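You operate a simulated robot arm through the tools that you are given. There is no shell and no other tool.

Carry out the task below with a simulated robot arm. There is one attempt and no reset: what you move stays moved.

TASK
Strip the blue hose for scrap: save its brass tail and its clip.
Fine: rinse the tail in the clear cup, then put it on the black pad; hose on the fault pad, clip on the black pad.

The check looks at the end state, three seconds after you hand in, the way a careful person would. Anything else that was tipped, shoved, dropped, spilled or broken makes it a failure.

THE ROBOT
A 7-joint arm with a two-finger parallel gripper, fixed in place. Base frame: the origin is on the floor under the middle of its stand, x ahead of it, y to its left, z up; the work surface is at about z = 0.85. Lengths are in m, angles in rad, forces in N, time in s.
It reaches about 1.372 m from its shoulder. Its first joint turns from -2.601 to 2.601 rad. Payload 3.43 kg.
The TCP is the grasp point between the finger pads, 0.03 m short of the fingertips. In the tool frame z runs along the fingers and y along their closing line. Largest opening 0.094 m; finger width 0.028, thickness 0.01; the body of the gripper, 0.05 by 0.096 m, starts 0.055 m behind the TCP.
Orientation is that of the tool frame in the base frame, as a unit quaternion [x, y, z, w]. With the fingers straight down and closing along the base's y, the tool's x points along the base's -x, its y along +y and its z along -z.

THE INTERFACE
- The arm moves only by the tool nudge_tool. Its argument "plan" is a list of rows, each an object of numbers (a shift or turn left out is 0, a gripper value left out holds the last): "claw": the gripper command, from -1 (fully open) to 1 (shut), values between in proportion; "tx", "ty", "tz": the shift along the tool's x, y, z in cm; "ax", "ay", "az": the turn, a rotation vector about the tool's x, y, z in rad. In form: [{"claw": .., "tx": .., "ty": .., "tz": .., "ax": .., "ay": .., "az": ..}, ...]. A call has 1 to 20 rows; each row shifts and turns the commanded pose from where the row before left it, along the tool's axes as they then stand. A row lasts 0.2 s, in which the tool goes at most 0.05 m and 0.15 rad; a call with a longer step from one row to the next is refused whole, and so is a gripper value outside its range. A pose out of reach is approached as far as the arm can. The call stops where the force on the tool passes 40 N (or 10 N more than at its start, if that is more) or the arm is blocked; 0.2 s more then pass. Each finger travels about 0.045 m/s and halts on what it meets, pressing with about 44 N; the grip force reading is that of the motor and also rises with nothing between the fingers. The clock runs only during rows and for 0.2 s after the last one: add rows that do not move to give the fingers time. It gives the time, the measured TCP pose, the force on the tool (base axes), the opening and the grip force at its end, in the units of the frame above (readings bear some noise), with the torque about the TCP (base axes, N m) and any sound that the robot's microphone picked up, and new pictures: "pictures" is both (left out), scene, wrist or none.
- Cameras (640 x 400 px; columns grow to the right, rows downward): "scene" is fixed at [0.4052, -0.6351, 1.4693]; the picture's right is [-0.92, 0.39, 0.00], its down [0.22, 0.53, -0.82] and it looks along [-0.32, -0.76, -0.57] (base axes); focal length 214 px, centre (320, 200). "wrist" rides on the gripper at [0.076, 0.014, -0.103] in the tool frame; the picture's right is [-0.18, 0.98, 0.00], its down [-0.75, -0.14, -0.64] and it looks along [-0.63, -0.12, 0.77] (tool axes); focal length 243 px, centre (320, 200). There is no depth. A picture from a camera that has moved, and an enlarged one, comes with that camera's place and axes in the base frame and with its lens. The place of the scene camera against the robot may be out by one fixed shift of up to 0.018 m in any direction.
- close_up(camera, box): a new picture of the part [left, top, right, bottom] of that camera's present view, enlarged. It takes no simulated time.
- finish_job(): hands the job in; it is judged then, once.

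Places have to be worked out from the pictures, the camera data and where the tool is seen. Open the gripper and draw the arm clear of the work before you hand the job in, unless the task says otherwise.

The tools are called as name(argument=value, ...) on one line, values as JSON. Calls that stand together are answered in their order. nudge_tool: Moves the arm, as the interface text tells. Its arguments: {"type":"object","properties":{"plan":{"type":"array"},"pictures":{"type":"string","enum":["both","scene","wrist","none"]}},"required":["plan"]} The other tools are called the same way: close_up (camera, box) takes an enlarged picture of a part of a camera's view; finish_job () hands the job in.

At the start:

```text
clock: 0.0
tcp_pos: [0.2507, -0.9554, 1.204]
tool_rot: [0.001, 1.0, 0.0, 0.0]
contact_force: [0.8, 0.1, -0.6]
torque: [0.0, 0.01, 0.01]
width: 0.0942
grasp_force: 0.0
```

scene: 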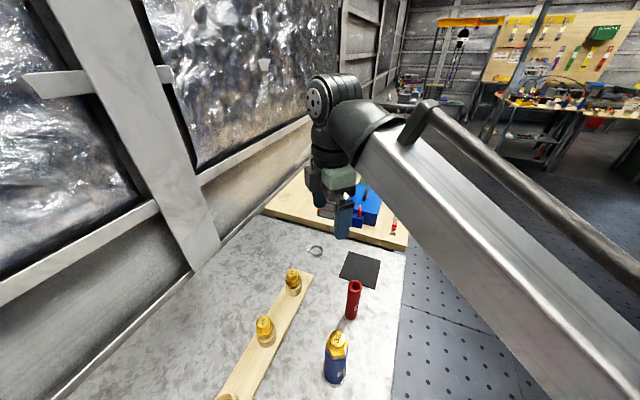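
wrist: 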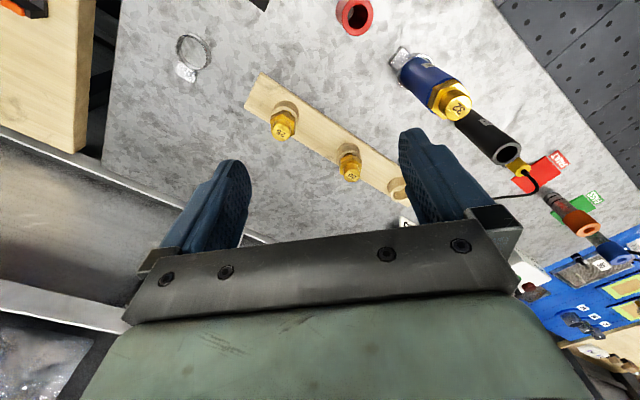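

The pictures show a blue hose with a brass tail, a red hose, a black pad, plugs on a wooden strip, and red/green labelled pads. I'll enlarge the parts of both views to identify everything before moving.

close_up(camera="scene", box=[200, 160, 420, 400])

close_up(camera="wrist", box=[330, 0, 640, 200])

close_up(camera="wrist", box=[480, 130, 640, 400])

close_up(camera="wrist", box=[140, 0, 440, 220])

```text
1.67 times, centred on (310, 280) of scene
camera zoom: at [0.4052, -0.6351, 1.4693], right [-0.92, 0.39, 0.0], down [0.22, 0.53, -0.82], along [-0.32, -0.76, -0.57], focal length 358 px, centre (337, 67)
```

zoom: 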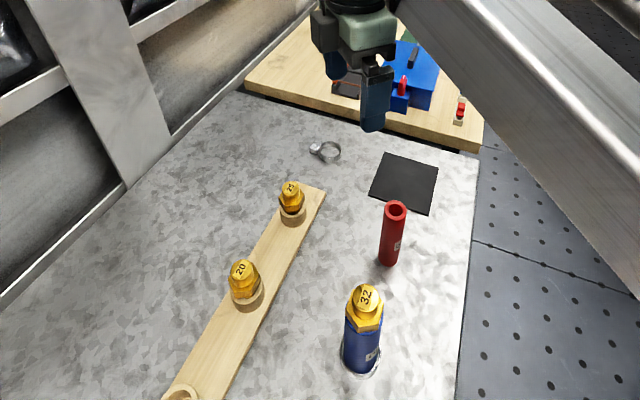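

```text
2.00 times, centred on (485, 100) of wrist
camera zoom: at [0.1754, -0.9393, 1.3052], right [0.18, 0.98, 0.0], down [0.75, -0.14, 0.64], along [0.63, -0.12, -0.77], focal length 485 px, centre (-10, 400)
```

zoom: 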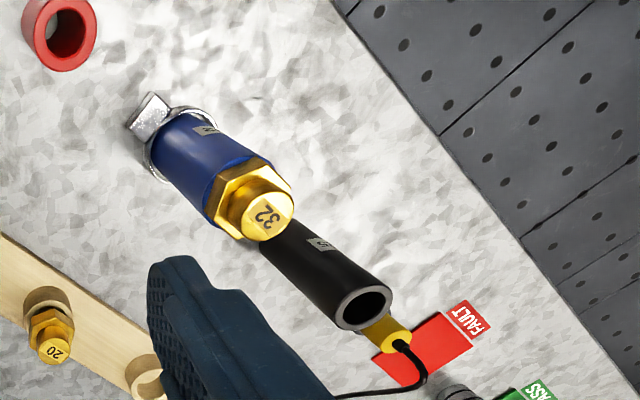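

```text
1.48 times, centred on (560, 265) of wrist
camera zoom: at [0.1754, -0.9393, 1.3052], right [0.18, 0.98, 0.0], down [0.75, -0.14, 0.64], along [0.63, -0.12, -0.77], focal length 359 px, centre (-36, 104)
```

zoom: 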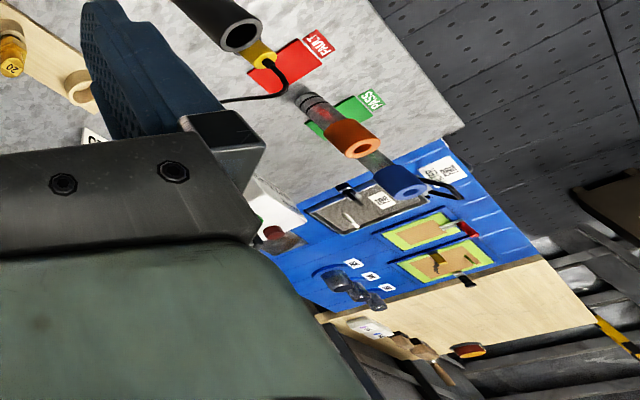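

```text
1.82 times, centred on (290, 110) of wrist
camera zoom: at [0.1754, -0.9393, 1.3052], right [0.18, 0.98, 0.0], down [0.75, -0.14, 0.64], along [0.63, -0.12, -0.77], focal length 441 px, centre (374, 364)
```

zoom: 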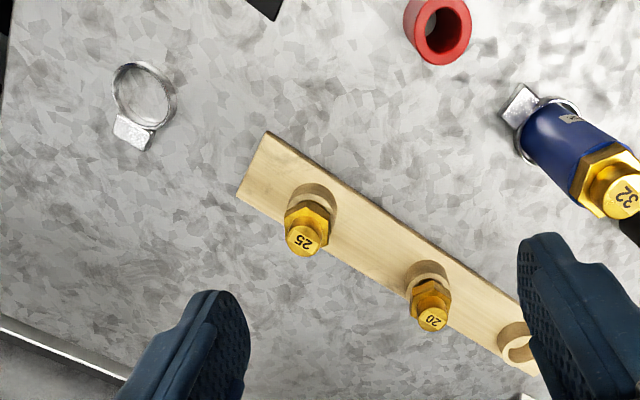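

The blue hose (tag 32 tail in its top, clip at its foot) stands near (0.30, -0.80). I don't yet see the clear cup, so I'll slide the tool along +y at this height, well above everything, to survey the rest of the table.

nudge_tool(plan=[{"claw": -1, "tz": -4}, {"ty": 4}, {"ty": 5}, {"ty": 5}, {"ty": 5}, {"ty": 5}])

```text
clock: 1.4
tcp_pos: [0.2572, -0.7442, 1.1849]
tool_rot: [0.0, 1.0, -0.014, 0.004]
contact_force: [0.4, -0.3, -0.6]
torque: [0.01, 0.05, 0.0]
width: 0.0941
grasp_force: 0.0
out of reach, approached as far as the arm can: row 3, 4, 5, 6
camera wrist: at [0.1804, -0.7253, 1.2858], right [0.18, 0.98, -0.02], down [0.75, -0.12, 0.65], along [0.64, -0.14, -0.76], focal length 243 px, centre (320, 200)
```

scene: 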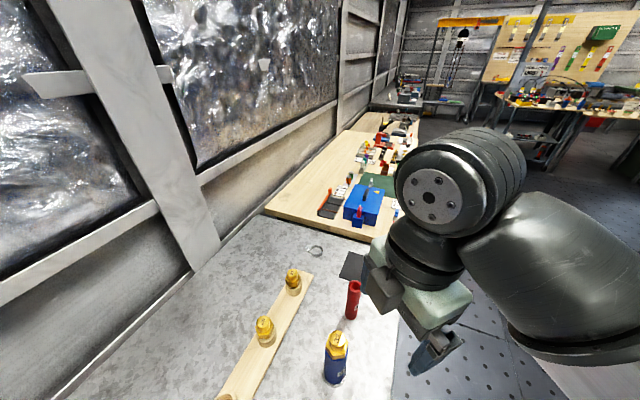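
wrist: 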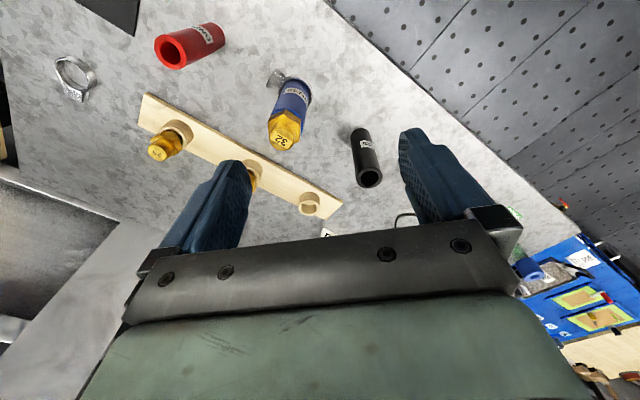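

The arm reached its near limit at about y = -0.744 (radius ≈ 0.79). I'll enlarge this view to look for the cup and the far end of the table.

close_up(camera="wrist", box=[200, 40, 440, 230])

close_up(camera="wrist", box=[480, 180, 640, 400])

close_up(camera="scene", box=[260, 90, 440, 260])

```text
2.11 times, centred on (320, 135) of wrist
camera zoom: at [0.1804, -0.7253, 1.2858], right [0.18, 0.98, -0.02], down [0.75, -0.12, 0.65], along [0.64, -0.14, -0.76], focal length 511 px, centre (320, 337)
```

zoom: 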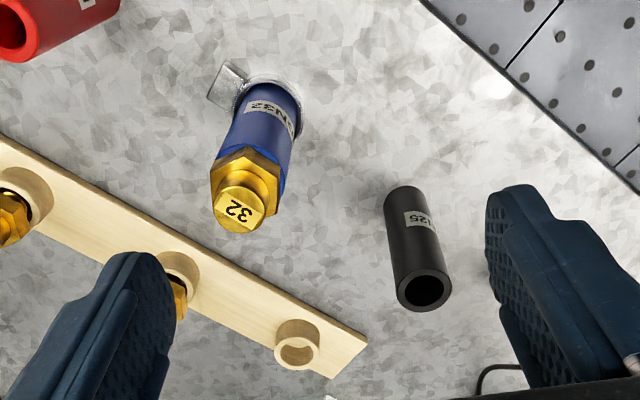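

```text
1.82 times, centred on (560, 290) of wrist
camera zoom: at [0.1804, -0.7253, 1.2858], right [0.18, 0.98, -0.02], down [0.75, -0.12, 0.65], along [0.64, -0.14, -0.76], focal length 441 px, centre (-116, 36)
```

zoom: 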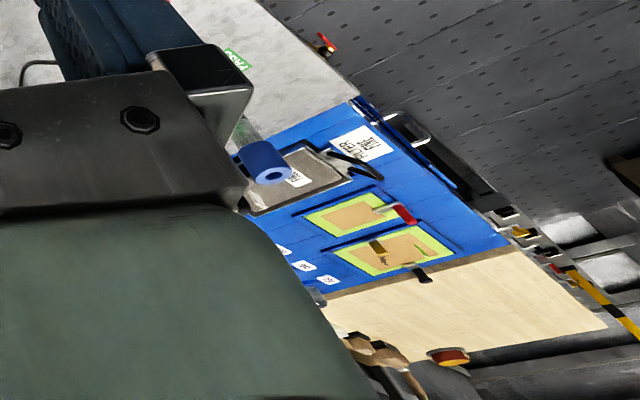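

```text
2.35 times, centred on (350, 175) of scene
camera zoom: at [0.4052, -0.6351, 1.4693], right [-0.92, 0.39, 0.0], down [0.22, 0.53, -0.82], along [-0.32, -0.76, -0.57], focal length 505 px, centre (249, 259)
```

zoom: 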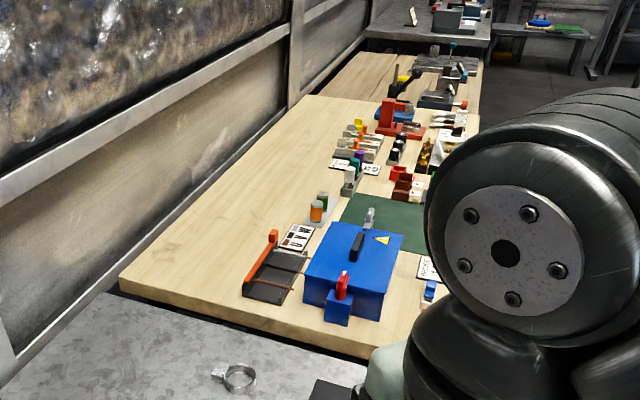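

The orange and blue rimmed objects farther along +y need a better view. I'll back off the limit slightly and turn the tool about its axis so the wrist camera looks toward +y.

nudge_tool(plan=[{"ty": -4, "tz": 2}, {"ty": -4, "tz": 2}, {"az": -0.15}, {"az": -0.15}, {"az": -0.15}, {"az": -0.15}, {"az": -0.15}, {"az": -0.15}, {"az": -0.15}])

```text
clock: 3.4
tcp_pos: [0.2589, -0.8238, 1.1446]
tool_rot: [-0.502, 0.865, 0.0, -0.001]
contact_force: [-0.1, 0.3, 0.3]
torque: [-0.03, 0.01, -0.01]
width: 0.0938
grasp_force: 0.1
camera wrist: at [0.2088, -0.881, 1.2473], right [-0.76, 0.65, 0.0], down [0.5, 0.58, 0.64], along [0.42, 0.49, -0.77], focal length 243 px, centre (320, 200)
```

scene: 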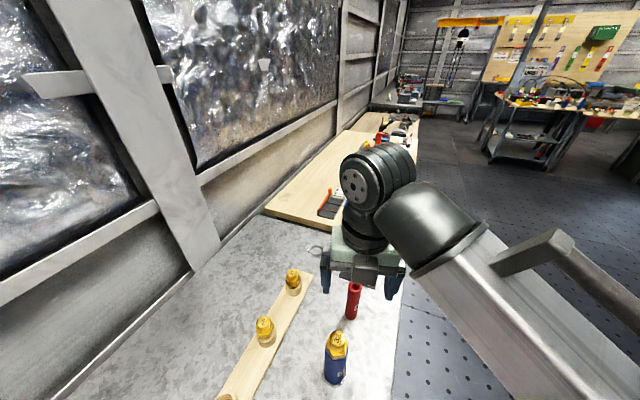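
wrist: 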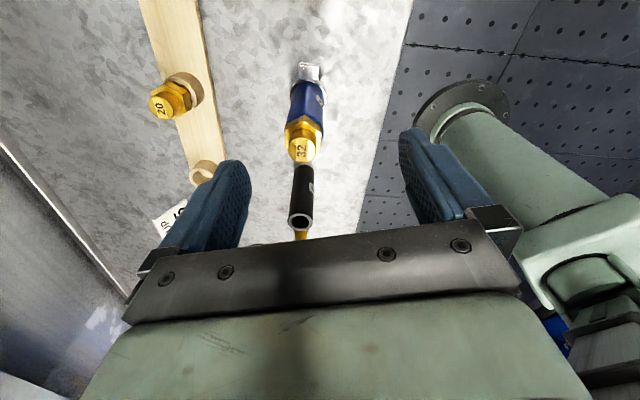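

The new call started from the measured pose, good. Base pedestal is visible at right; the table runs along roughly (+0.7, +0.72). I'll climb a little and carry the camera along the table, staying at radius ≥ 0.8, to see the pads and cups.

nudge_tool(plan=[{"tx": -4, "ty": -2, "tz": -2}, {"tx": -4, "ty": -2, "tz": -2}, {"tx": -4, "ty": -2, "tz": -1}, {"tx": -4, "ty": -2}, {"tx": -4, "ty": -1}, {"tx": -4, "ty": -1}, {"tx": -4, "ty": 0}, {"tx": -4, "ty": 0}])

```text
clock: 5.2
tcp_pos: [0.5106, -0.6092, 1.1695]
tool_rot: [-0.501, 0.865, -0.006, 0.0]
contact_force: [-0.3, 0.4, 0.1]
torque: [0.02, 0.02, 0.02]
width: 0.0941
grasp_force: 0.0
out of reach, approached as far as the arm can: row 4, 5, 6, 7, 8
camera wrist: at [0.4602, -0.6651, 1.2697], right [-0.76, 0.65, -0.01], down [0.49, 0.59, 0.64], along [0.42, 0.48, -0.77], focal length 243 px, centre (320, 200)
```

scene: 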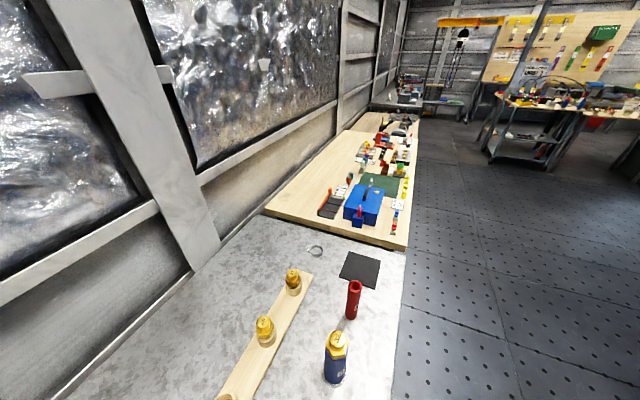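
wrist: 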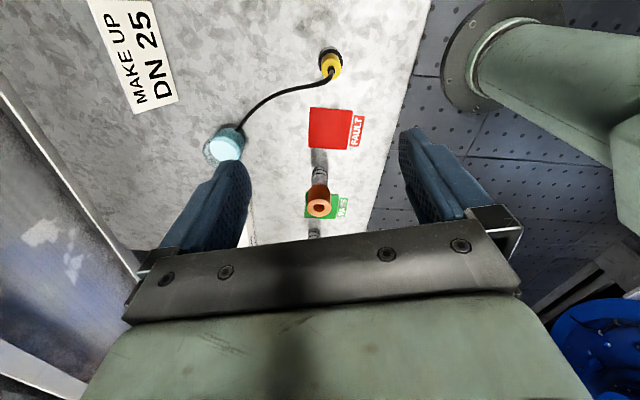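

Now I see the fault and pass pads, a "MAKE UP DN 25" sign, a yellow piece with a cord, and an orange piece. I'll zoom in on these.

close_up(camera="wrist", box=[190, 20, 410, 250])

close_up(camera="wrist", box=[280, 130, 380, 245])

close_up(camera="scene", box=[200, 230, 420, 400])

```text
1.74 times, centred on (300, 135) of wrist
camera zoom: at [0.4602, -0.6651, 1.2697], right [-0.76, 0.65, -0.01], down [0.49, 0.59, 0.64], along [0.42, 0.48, -0.77], focal length 422 px, centre (355, 313)
```

zoom: 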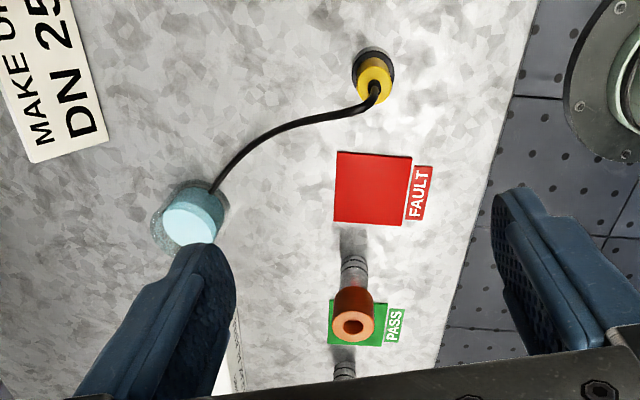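

```text
3.48 times, centred on (330, 188) of wrist
camera zoom: at [0.4602, -0.6651, 1.2697], right [-0.76, 0.65, -0.01], down [0.49, 0.59, 0.64], along [0.42, 0.48, -0.77], focal length 844 px, centre (285, 244)
```

zoom: 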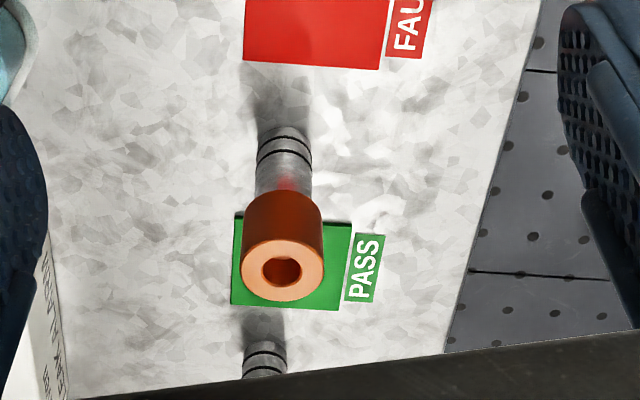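

```text
2.35 times, centred on (310, 315) of scene
camera zoom: at [0.4052, -0.6351, 1.4693], right [-0.92, 0.39, 0.0], down [0.22, 0.53, -0.82], along [-0.32, -0.76, -0.57], focal length 505 px, centre (344, -71)
```

zoom: 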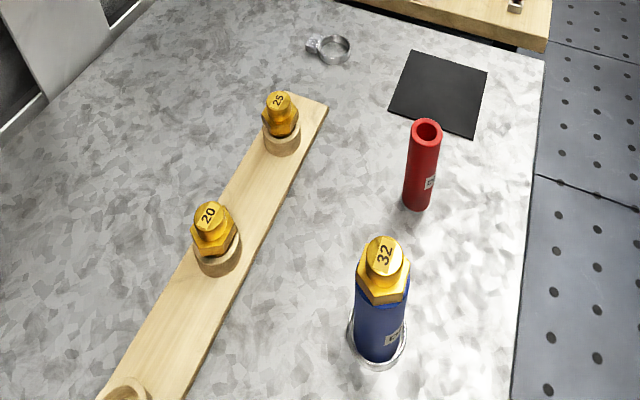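

The orange and blue pieces sit on posts past the fault pad; the cyan item may be the cup or a lamp. I'll move further along the table (staying outward) to see that end properly.

nudge_tool(plan=[{"tx": -1, "ty": -4.5}, {"tx": -4, "ty": -2.5, "tz": -1}, {"tx": -4, "ty": -2, "tz": -1}, {"tx": -4, "ty": -1, "tz": -1}, {"tx": -4, "ty": -1}, {"tx": -4, "ty": -1}, {"tx": -3}])

```text
clock: 6.8
tcp_pos: [0.7339, -0.4593, 1.1975]
tool_rot: [-0.502, 0.865, -0.004, 0.003]
contact_force: [-1.4, -0.6, -0.8]
torque: [0.01, -0.04, -0.01]
width: 0.0938
grasp_force: 0.1
camera wrist: at [0.6848, -0.5152, 1.2981], right [-0.76, 0.65, -0.01], down [0.49, 0.59, 0.64], along [0.42, 0.48, -0.77], focal length 243 px, centre (320, 200)
```

scene: 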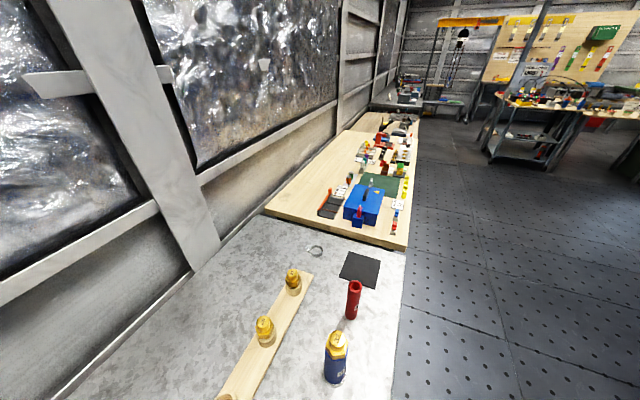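
wrist: 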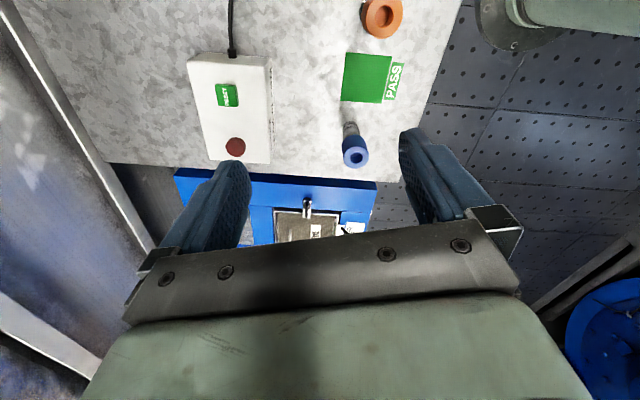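

A tester box with a green light and a red button is visible, plus the orange and blue posts. I'll zoom in for details.

close_up(camera="wrist", box=[170, 0, 420, 180])

close_up(camera="wrist", box=[320, 90, 400, 180])

```text
2.22 times, centred on (295, 90) of wrist
camera zoom: at [0.6848, -0.5152, 1.2981], right [-0.76, 0.65, -0.01], down [0.49, 0.59, 0.64], along [0.42, 0.48, -0.77], focal length 539 px, centre (376, 444)
```

zoom: 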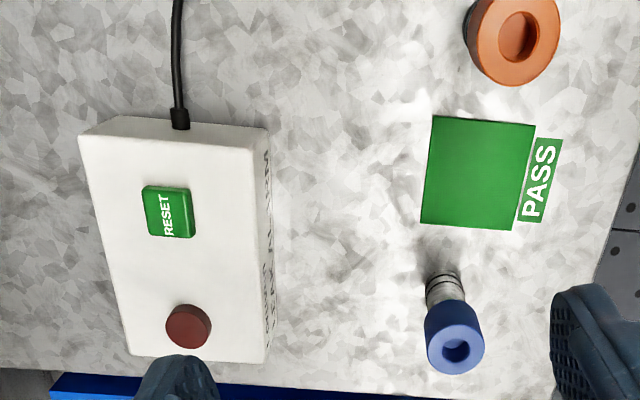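

```text
4.44 times, centred on (360, 135) of wrist
camera zoom: at [0.6848, -0.5152, 1.2981], right [-0.76, 0.65, -0.01], down [0.49, 0.59, 0.64], along [0.42, 0.48, -0.77], focal length 1078 px, centre (142, 489)
```

zoom: 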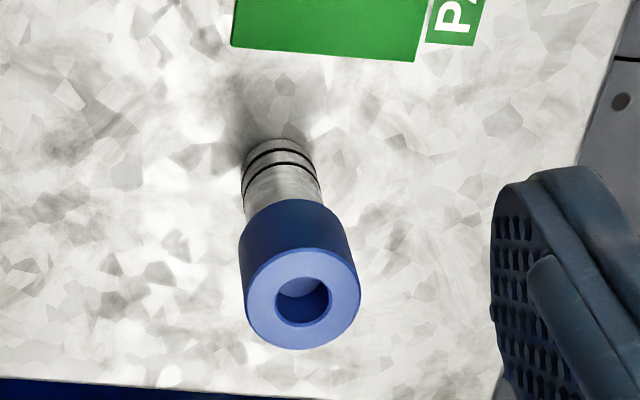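

The white box is an alarm with a RESET button, and the orange/blue items are separate test plugs — not cups. The cyan item near (0.725, -0.62) is probably the clear cup of water; I'll bring the camera closer above it (staying at z ≈ 1.05).

nudge_tool(plan=[{"tx": 3.13, "ty": -1.08, "tz": 2.4}, {"tx": 3.13, "ty": -1.08, "tz": 2.4}, {"tx": 3.13, "ty": -1.08, "tz": 2.4}, {"tx": 3.13, "ty": -1.08, "tz": 2.4}, {"tx": 3.13, "ty": -1.08, "tz": 2.4}, {"tx": 3.13, "ty": -1.08, "tz": 2.4}], pictures="wrist")

```text
clock: 8.2
tcp_pos: [0.6963, -0.6524, 1.0538]
tool_rot: [-0.502, 0.865, 0.0, -0.001]
contact_force: [0.1, 0.3, 0.3]
torque: [-0.01, -0.05, -0.01]
width: 0.0939
grasp_force: 0.1
camera wrist: at [0.6477, -0.7105, 1.1553], right [-0.76, 0.65, 0.0], down [0.5, 0.58, 0.64], along [0.42, 0.49, -0.77], focal length 243 px, centre (320, 200)
```

wrist: 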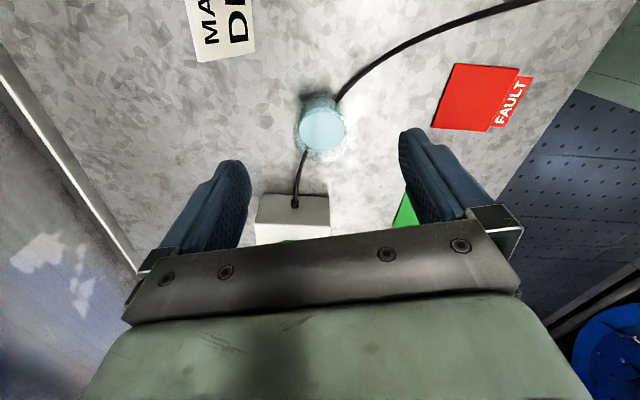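

close_up(camera="wrist", box=[270, 70, 380, 200])

close_up(camera="wrist", box=[180, 0, 560, 210])

```text
3.08 times, centred on (325, 135) of wrist
camera zoom: at [0.6477, -0.7105, 1.1553], right [-0.76, 0.65, 0.0], down [0.5, 0.58, 0.64], along [0.42, 0.49, -0.77], focal length 746 px, centre (305, 400)
```

zoom: 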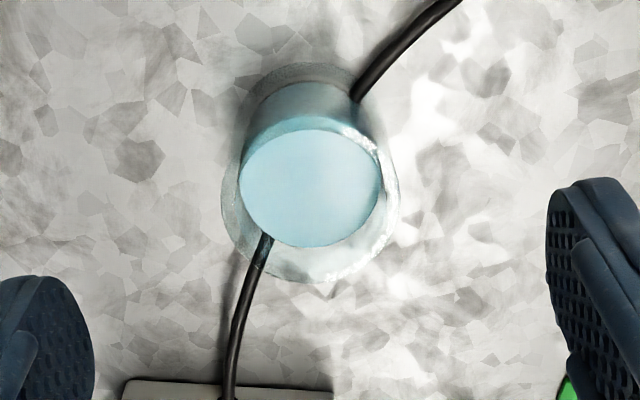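

```text
1.68 times, centred on (370, 105) of wrist
camera zoom: at [0.6477, -0.7105, 1.1553], right [-0.76, 0.65, 0.0], down [0.5, 0.58, 0.64], along [0.42, 0.49, -0.77], focal length 409 px, centre (236, 360)
```

zoom: 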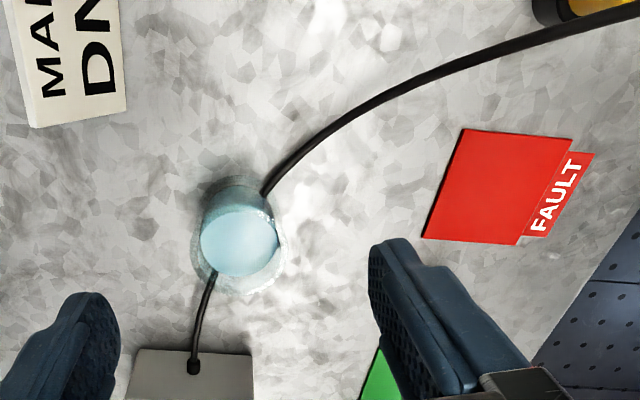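

That is the clear cup: water-filled, centred at about (0.720, -0.622), rim z ≈ 0.908, ~0.06 m across, with the alarm cord passing under/behind it. Now I'll lift and travel back for a close view of the blue hose, its tail and clip.

nudge_tool(plan=[{"tz": -4.3}, {"tz": -4.3}, {"tz": -4}, {"tx": 3.68, "ty": 2.42}, {"tx": 3.68, "ty": 2.42}, {"tx": 3.68, "ty": 2.42}, {"tx": 3.68, "ty": 2.42}, {"tx": 3.68, "ty": 2.42}, {"tx": 3.68, "ty": 2.42}, {"tx": 3.68, "ty": 2.42}, {"tx": 3.68, "ty": 2.42}, {"tx": 3.68, "ty": 2.42}, {"tx": 3.68, "ty": 2.42}, {"tx": 3.68, "ty": 2.42}, {"tx": 3.68, "ty": 2.42}, {"tz": 4.5}, {"tz": 4.5}])

```text
clock: 11.8
tcp_pos: [0.2263, -0.8912, 1.0908]
tool_rot: [-0.502, 0.865, 0.0, 0.001]
contact_force: [0.0, 0.9, -0.1]
torque: [-0.03, 0.01, 0.0]
width: 0.0937
grasp_force: 0.1
camera wrist: at [0.1768, -0.9488, 1.192], right [-0.76, 0.65, 0.0], down [0.5, 0.58, 0.64], along [0.42, 0.49, -0.77], focal length 243 px, centre (320, 200)
```

scene: 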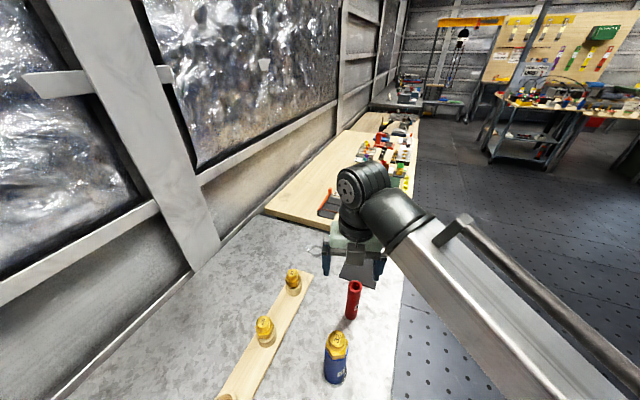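
wrist: 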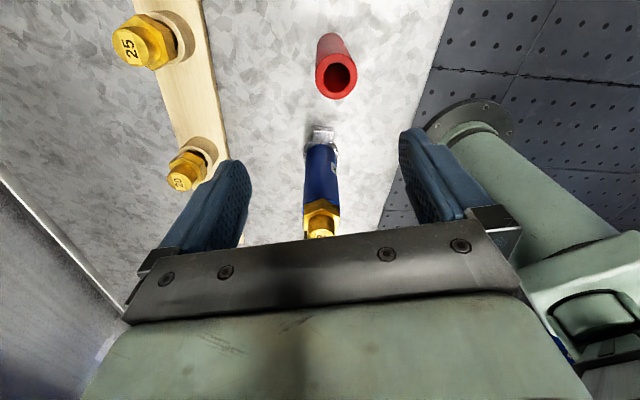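

close_up(camera="wrist", box=[280, 110, 360, 245])

close_up(camera="scene", box=[290, 310, 390, 400])

close_up(camera="wrist", box=[90, 0, 250, 200])

```text
2.96 times, centred on (320, 178) of wrist
camera zoom: at [0.1768, -0.9488, 1.192], right [-0.76, 0.65, 0.0], down [0.5, 0.58, 0.64], along [0.42, 0.49, -0.77], focal length 719 px, centre (320, 267)
```

zoom: 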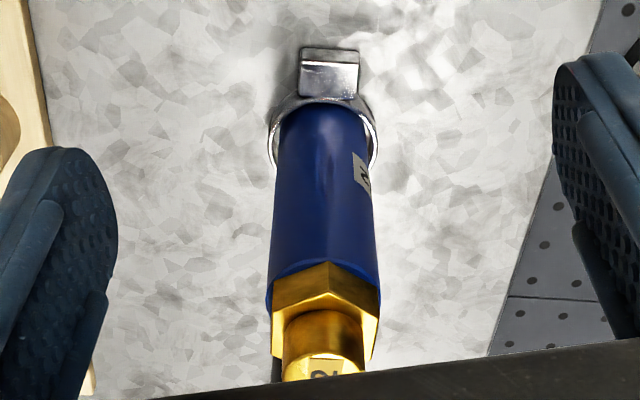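

```text
4.44 times, centred on (340, 355) of scene
camera zoom: at [0.4052, -0.6351, 1.4693], right [-0.92, 0.39, 0.0], down [0.22, 0.53, -0.82], along [-0.32, -0.76, -0.57], focal length 953 px, centre (231, -489)
```

zoom: 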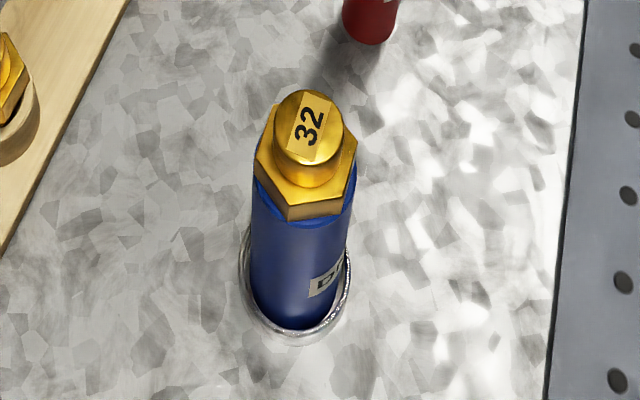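

```text
2.00 times, centred on (170, 100) of wrist
camera zoom: at [0.1768, -0.9488, 1.192], right [-0.76, 0.65, 0.0], down [0.5, 0.58, 0.64], along [0.42, 0.49, -0.77], focal length 485 px, centre (620, 400)
```

zoom: 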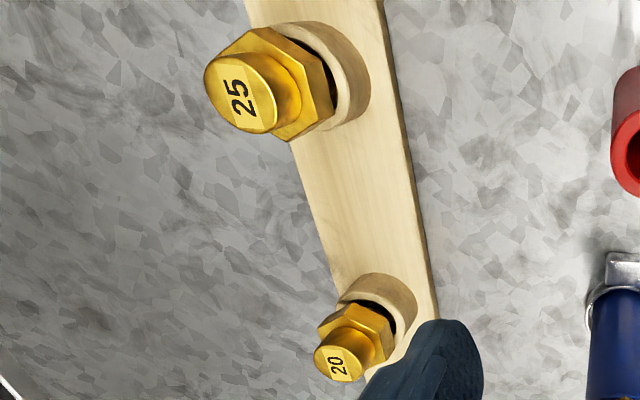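

The clip is a loose ring around the hose's foot with its screw housing toward -x,-y, and the tail's hex flats (about 43 mm) have normals near 15°/75°/135°; the hose axis is about (0.301, -0.803), hex z ≈ 0.99–1.005. I'll lift slightly, turn the closing line to 135°, and hover over the tail.

nudge_tool(plan=[{"tz": -3.5, "az": 0.13}, {"az": 0.135}, {"tx": -3.84, "ty": 0.32}, {"tx": -3.84, "ty": 0.32}, {"tx": -3.84, "ty": 0.32}, {}])

```text
clock: 13.2
tcp_pos: [0.3006, -0.8047, 1.1248]
tool_rot: [-0.383, 0.924, -0.001, 0.0]
contact_force: [0.2, -0.5, 0.3]
torque: [0.01, -0.02, 0.01]
width: 0.094
grasp_force: 0.0
camera wrist: at [0.2377, -0.8465, 1.2273], right [-0.56, 0.83, 0.0], down [0.63, 0.43, 0.64], along [0.53, 0.36, -0.77], focal length 243 px, centre (320, 200)
```

scene: 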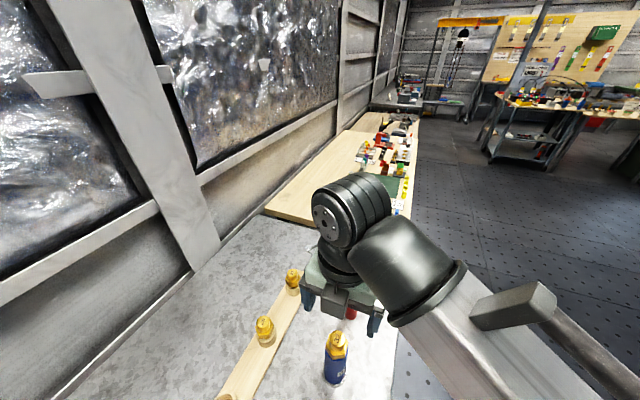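
wrist: 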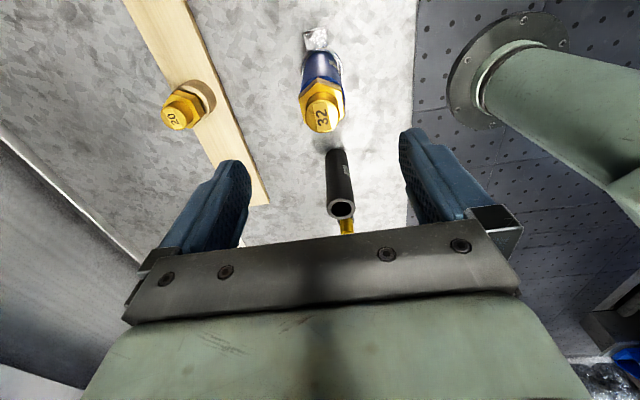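

The tail sits essentially under the TCP. I'll enlarge to check centring and hex alignment.

close_up(camera="wrist", box=[280, 20, 370, 140])

close_up(camera="scene", box=[280, 260, 400, 390])

```text
3.33 times, centred on (325, 80) of wrist
camera zoom: at [0.2377, -0.8465, 1.2273], right [-0.56, 0.83, 0.0], down [0.63, 0.43, 0.64], along [0.53, 0.36, -0.77], focal length 809 px, centre (303, 600)
```

zoom: 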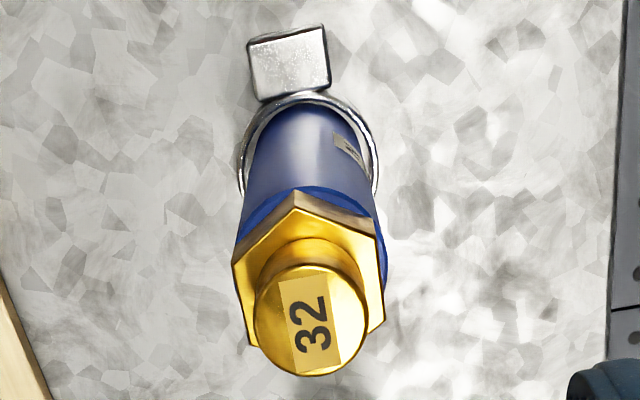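

```text
3.08 times, centred on (340, 325) of scene
camera zoom: at [0.4052, -0.6351, 1.4693], right [-0.92, 0.39, 0.0], down [0.22, 0.53, -0.82], along [-0.32, -0.76, -0.57], focal length 660 px, centre (258, -185)
```

zoom: 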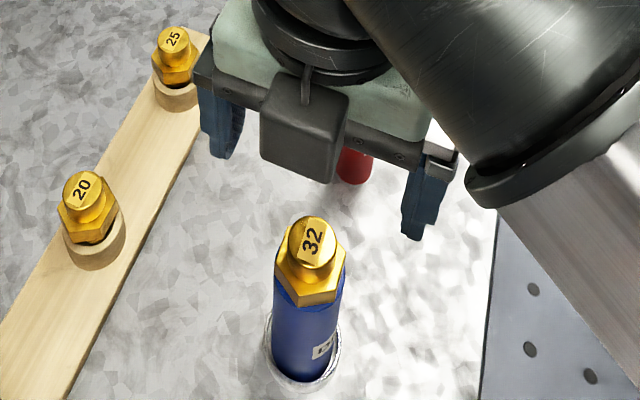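

The hex flats are well aligned with the closing line; the tail is offset about 2 mm along tool +y. I'll correct that and come down to TCP z ≈ 1.04 so the fingertips are just at the hex top, then check.

nudge_tool(plan=[{"ty": 0.2, "tz": 2.8}, {"tz": 2.8}, {"tz": 2.8}, {}])

close_up(camera="scene", box=[290, 290, 390, 390])

close_up(camera="wrist", box=[170, 0, 490, 240])

```text
clock: 14.2
tcp_pos: [0.2984, -0.8028, 1.0404]
tool_rot: [-0.383, 0.924, 0.0, 0.0]
contact_force: [0.2, 0.5, 0.1]
torque: [-0.04, -0.01, 0.0]
width: 0.0941
grasp_force: 0.0
camera wrist: at [0.2354, -0.8452, 1.1425], right [-0.56, 0.83, 0.0], down [0.63, 0.43, 0.64], along [0.53, 0.36, -0.77], focal length 243 px, centre (320, 200)
```

scene: 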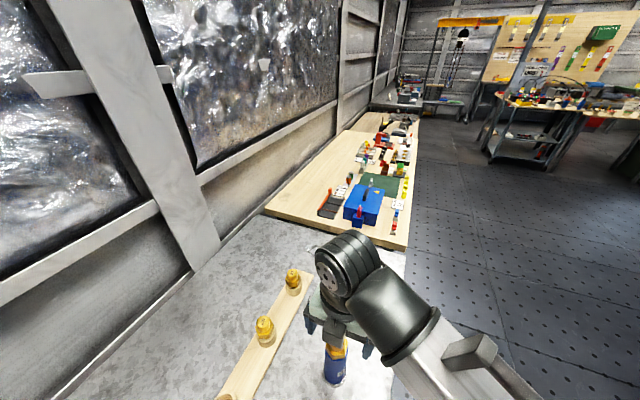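
wrist: 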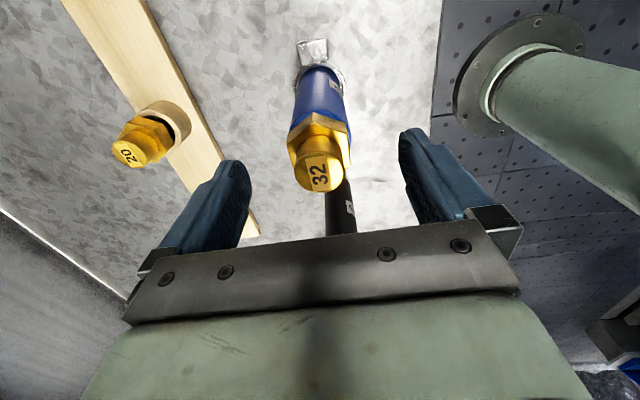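

```text
4.00 times, centred on (340, 340) of scene
camera zoom: at [0.4052, -0.6351, 1.4693], right [-0.92, 0.39, 0.0], down [0.22, 0.53, -0.82], along [-0.32, -0.76, -0.57], focal length 858 px, centre (240, -360)
```

zoom: 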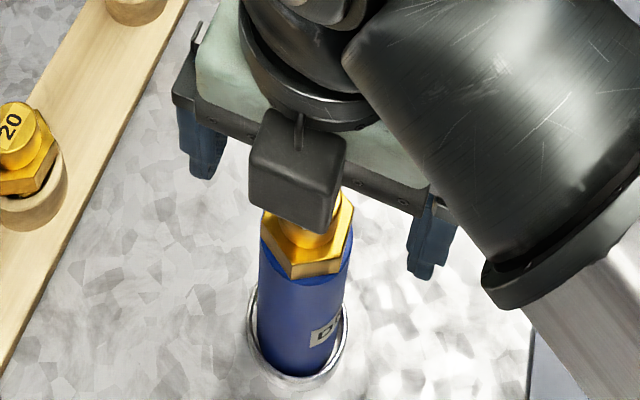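

```text
1.67 times, centred on (330, 120) of wrist
camera zoom: at [0.2354, -0.8452, 1.1425], right [-0.56, 0.83, 0.0], down [0.63, 0.43, 0.64], along [0.53, 0.36, -0.77], focal length 404 px, centre (303, 333)
```

zoom: 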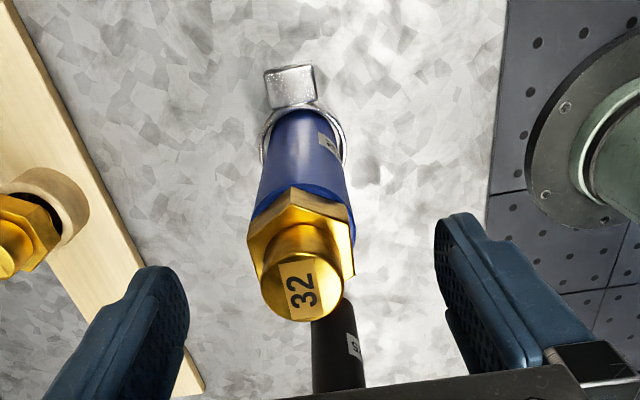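

I'll zoom in tightly to measure the hex's height from this second viewpoint.

close_up(camera="wrist", box=[275, 90, 365, 200])

```text
3.64 times, centred on (320, 145) of wrist
camera zoom: at [0.2354, -0.8452, 1.1425], right [-0.56, 0.83, 0.0], down [0.63, 0.43, 0.64], along [0.53, 0.36, -0.77], focal length 882 px, centre (320, 400)
```

zoom: 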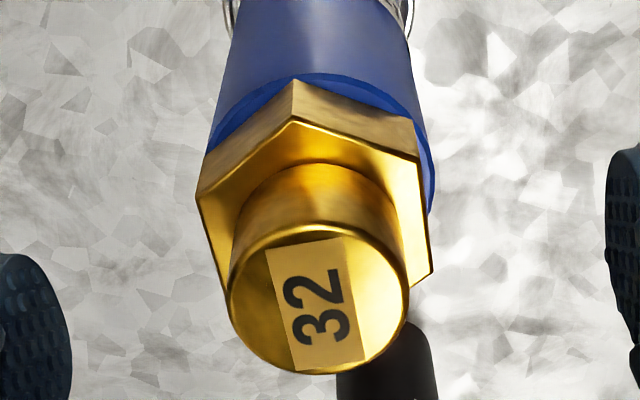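

Two-view measurement puts the hex from z ≈ 0.9895 to 1.006, centred under the tool, AF ≈ 38 mm (the hose just below is slightly wider). I'll lower until the fingertips are at z ≈ 0.9925, so only the hex is gripped, and close.

nudge_tool(plan=[{"tz": 0.9}, {"tz": 0.9}, {}, {"claw": 0.05}, {"claw": 0.05}, {"claw": 0.05}, {"claw": 1}, {"claw": 1}, {"claw": 1}])

close_up(camera="wrist", box=[200, 60, 440, 240])

close_up(camera="scene", box=[290, 290, 390, 390])

```text
clock: 16.2
tcp_pos: [0.299, -0.8029, 1.0239]
tool_rot: [-0.382, 0.924, 0.001, 0.001]
contact_force: [0.4, -1.0, 0.2]
torque: [-0.04, -0.03, 0.02]
width: 0.0391
grasp_force: 43.9
camera wrist: at [0.2356, -0.8451, 1.1247], right [-0.56, 0.83, 0.0], down [0.63, 0.43, 0.64], along [0.53, 0.36, -0.77], focal length 243 px, centre (320, 200)
```

scene: 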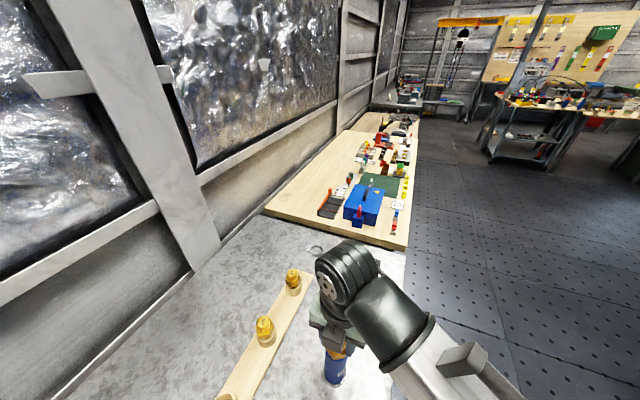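
wrist: 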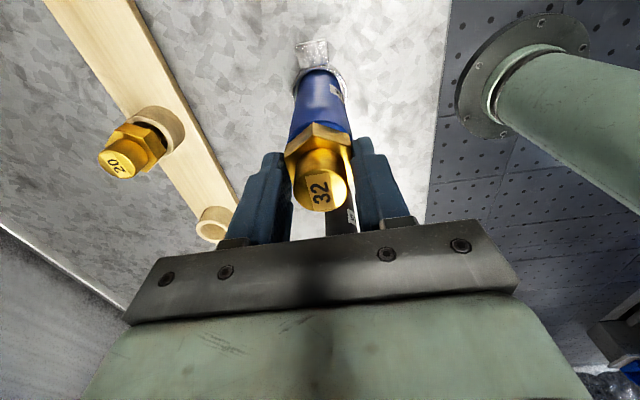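

```text
2.22 times, centred on (320, 150) of wrist
camera zoom: at [0.2356, -0.8451, 1.1247], right [-0.56, 0.83, 0.0], down [0.63, 0.43, 0.64], along [0.53, 0.36, -0.77], focal length 539 px, centre (320, 311)
```

zoom: 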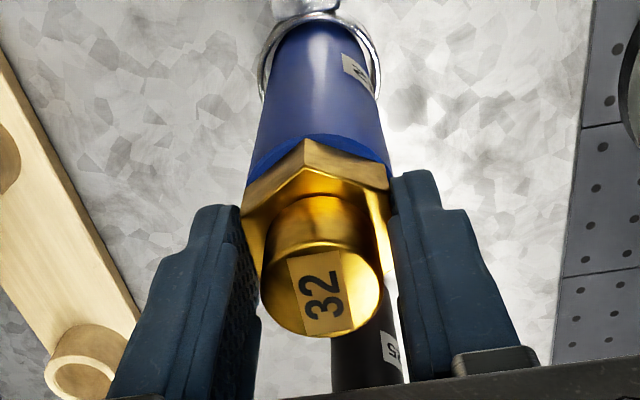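

```text
4.00 times, centred on (340, 340) of scene
camera zoom: at [0.4052, -0.6351, 1.4693], right [-0.92, 0.39, 0.0], down [0.22, 0.53, -0.82], along [-0.32, -0.76, -0.57], focal length 858 px, centre (240, -360)
```

zoom: 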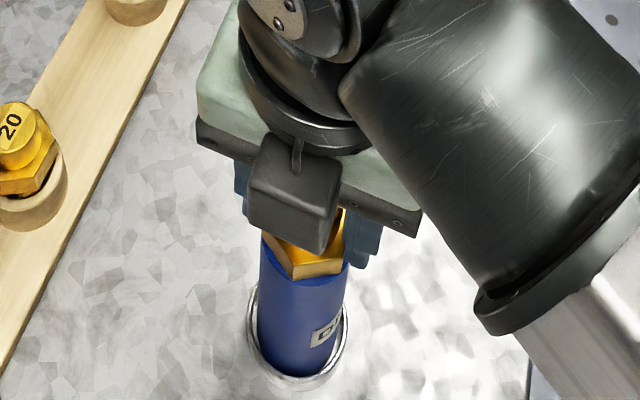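

The hex is gripped (39 mm, 44 N). Now I'll lift slowly 2 cm and see whether the hose stays on the table.

nudge_tool(plan=[{"tz": -0.4}, {"tz": -0.4}, {"tz": -0.4}, {"tz": -0.4}, {"tz": -0.4}])

close_up(camera="wrist", box=[200, 20, 440, 240])

close_up(camera="scene", box=[290, 290, 390, 390])

```text
clock: 17.4
tcp_pos: [0.2985, -0.803, 1.0432]
tool_rot: [-0.382, 0.924, 0.0, 0.0]
contact_force: [0.1, -0.2, -2.4]
torque: [0.02, 0.02, 0.03]
width: 0.039
grasp_force: 44.0
camera wrist: at [0.2356, -0.845, 1.1443], right [-0.56, 0.83, 0.0], down [0.63, 0.43, 0.64], along [0.53, 0.36, -0.77], focal length 243 px, centre (320, 200)
```

scene: 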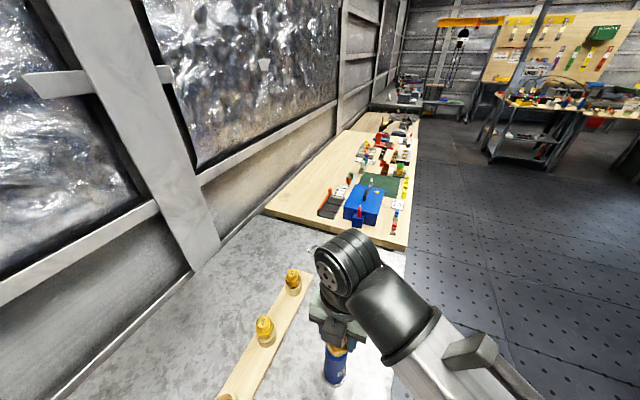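
wrist: 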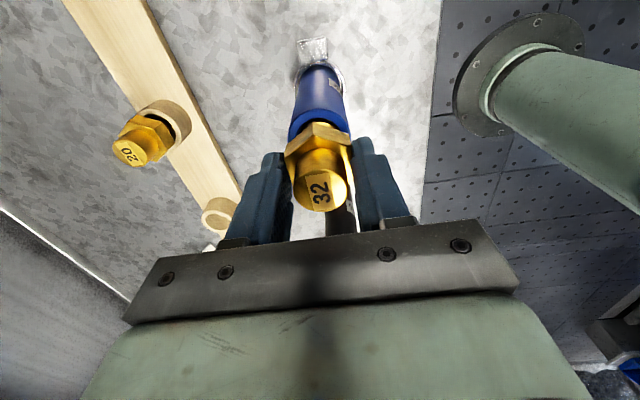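

```text
1.82 times, centred on (320, 130) of wrist
camera zoom: at [0.2356, -0.845, 1.1443], right [-0.56, 0.83, 0.0], down [0.63, 0.43, 0.64], along [0.53, 0.36, -0.77], focal length 441 px, centre (320, 327)
```

zoom: 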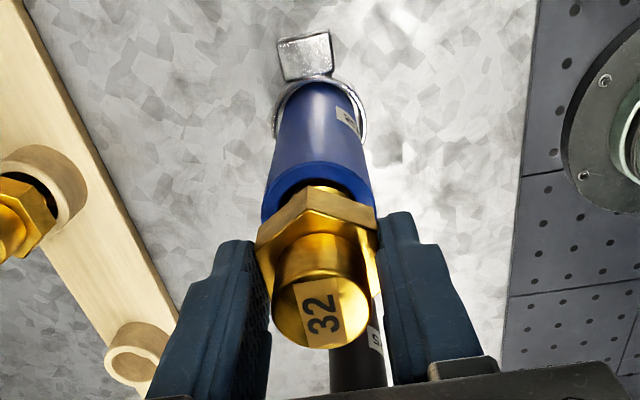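

```text
4.00 times, centred on (340, 340) of scene
camera zoom: at [0.4052, -0.6351, 1.4693], right [-0.92, 0.39, 0.0], down [0.22, 0.53, -0.82], along [-0.32, -0.76, -0.57], focal length 858 px, centre (240, -360)
```

zoom: 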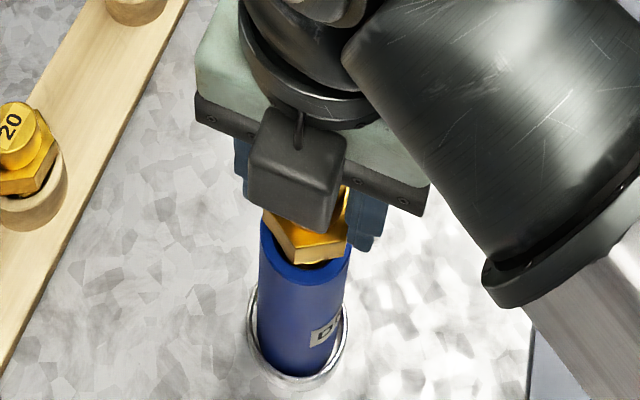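

The tail is sliding out freely and the hose stays put. I'll keep lifting straight up another ~11 cm.

nudge_tool(plan=[{"tz": -0.6}, {"tz": -0.6}, {"tz": -0.8}, {"tz": -0.8}, {"tz": -0.8}, {"tz": -0.8}, {"tz": -1}, {"tz": -1}, {"tz": -1.5}, {"tz": -1.5}, {"tz": -1.5}, {}])

close_up(camera="wrist", box=[200, 20, 440, 240])

close_up(camera="scene", box=[270, 240, 410, 390])

```text
clock: 20.0
tcp_pos: [0.2993, -0.8024, 1.1524]
tool_rot: [-0.382, 0.924, 0.0, 0.0]
contact_force: [0.1, -0.4, -2.2]
torque: [-0.01, 0.02, -0.04]
width: 0.039
grasp_force: 44.3
camera wrist: at [0.2359, -0.8449, 1.2533], right [-0.56, 0.83, 0.0], down [0.63, 0.43, 0.64], along [0.53, 0.36, -0.77], focal length 243 px, centre (320, 200)
```

scene: 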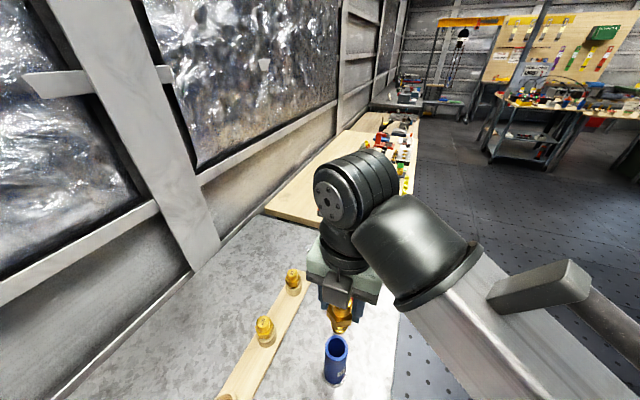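
wrist: 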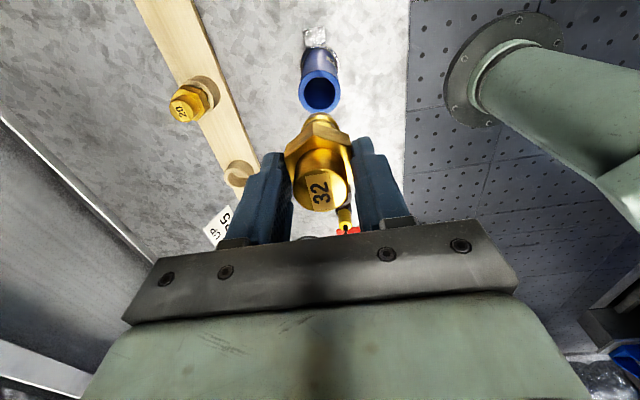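

```text
1.82 times, centred on (320, 130) of wrist
camera zoom: at [0.2359, -0.8449, 1.2533], right [-0.56, 0.83, 0.0], down [0.63, 0.43, 0.64], along [0.53, 0.36, -0.77], focal length 441 px, centre (320, 327)
```

zoom: 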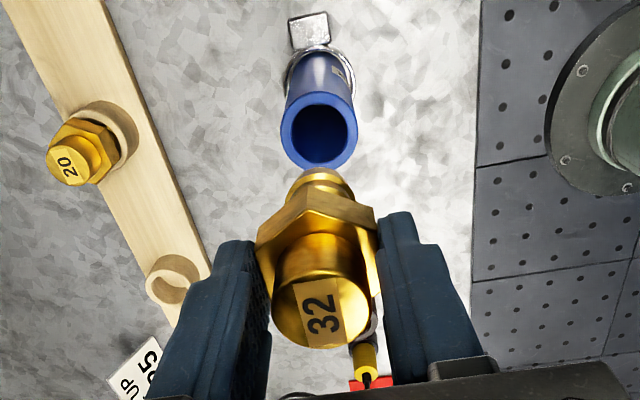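

```text
2.67 times, centred on (340, 315) of scene
camera zoom: at [0.4052, -0.6351, 1.4693], right [-0.92, 0.39, 0.0], down [0.22, 0.53, -0.82], along [-0.32, -0.76, -0.57], focal length 572 px, centre (267, -107)
```

zoom: 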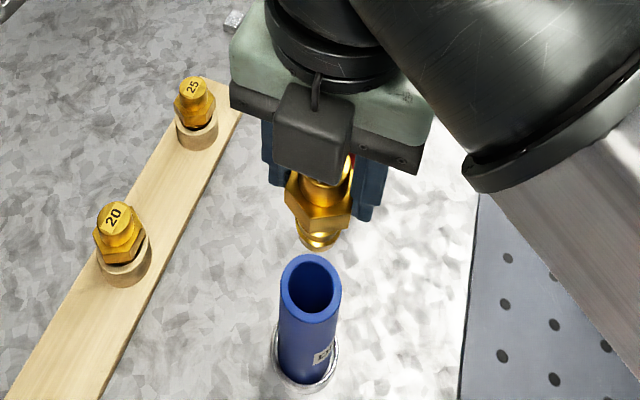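

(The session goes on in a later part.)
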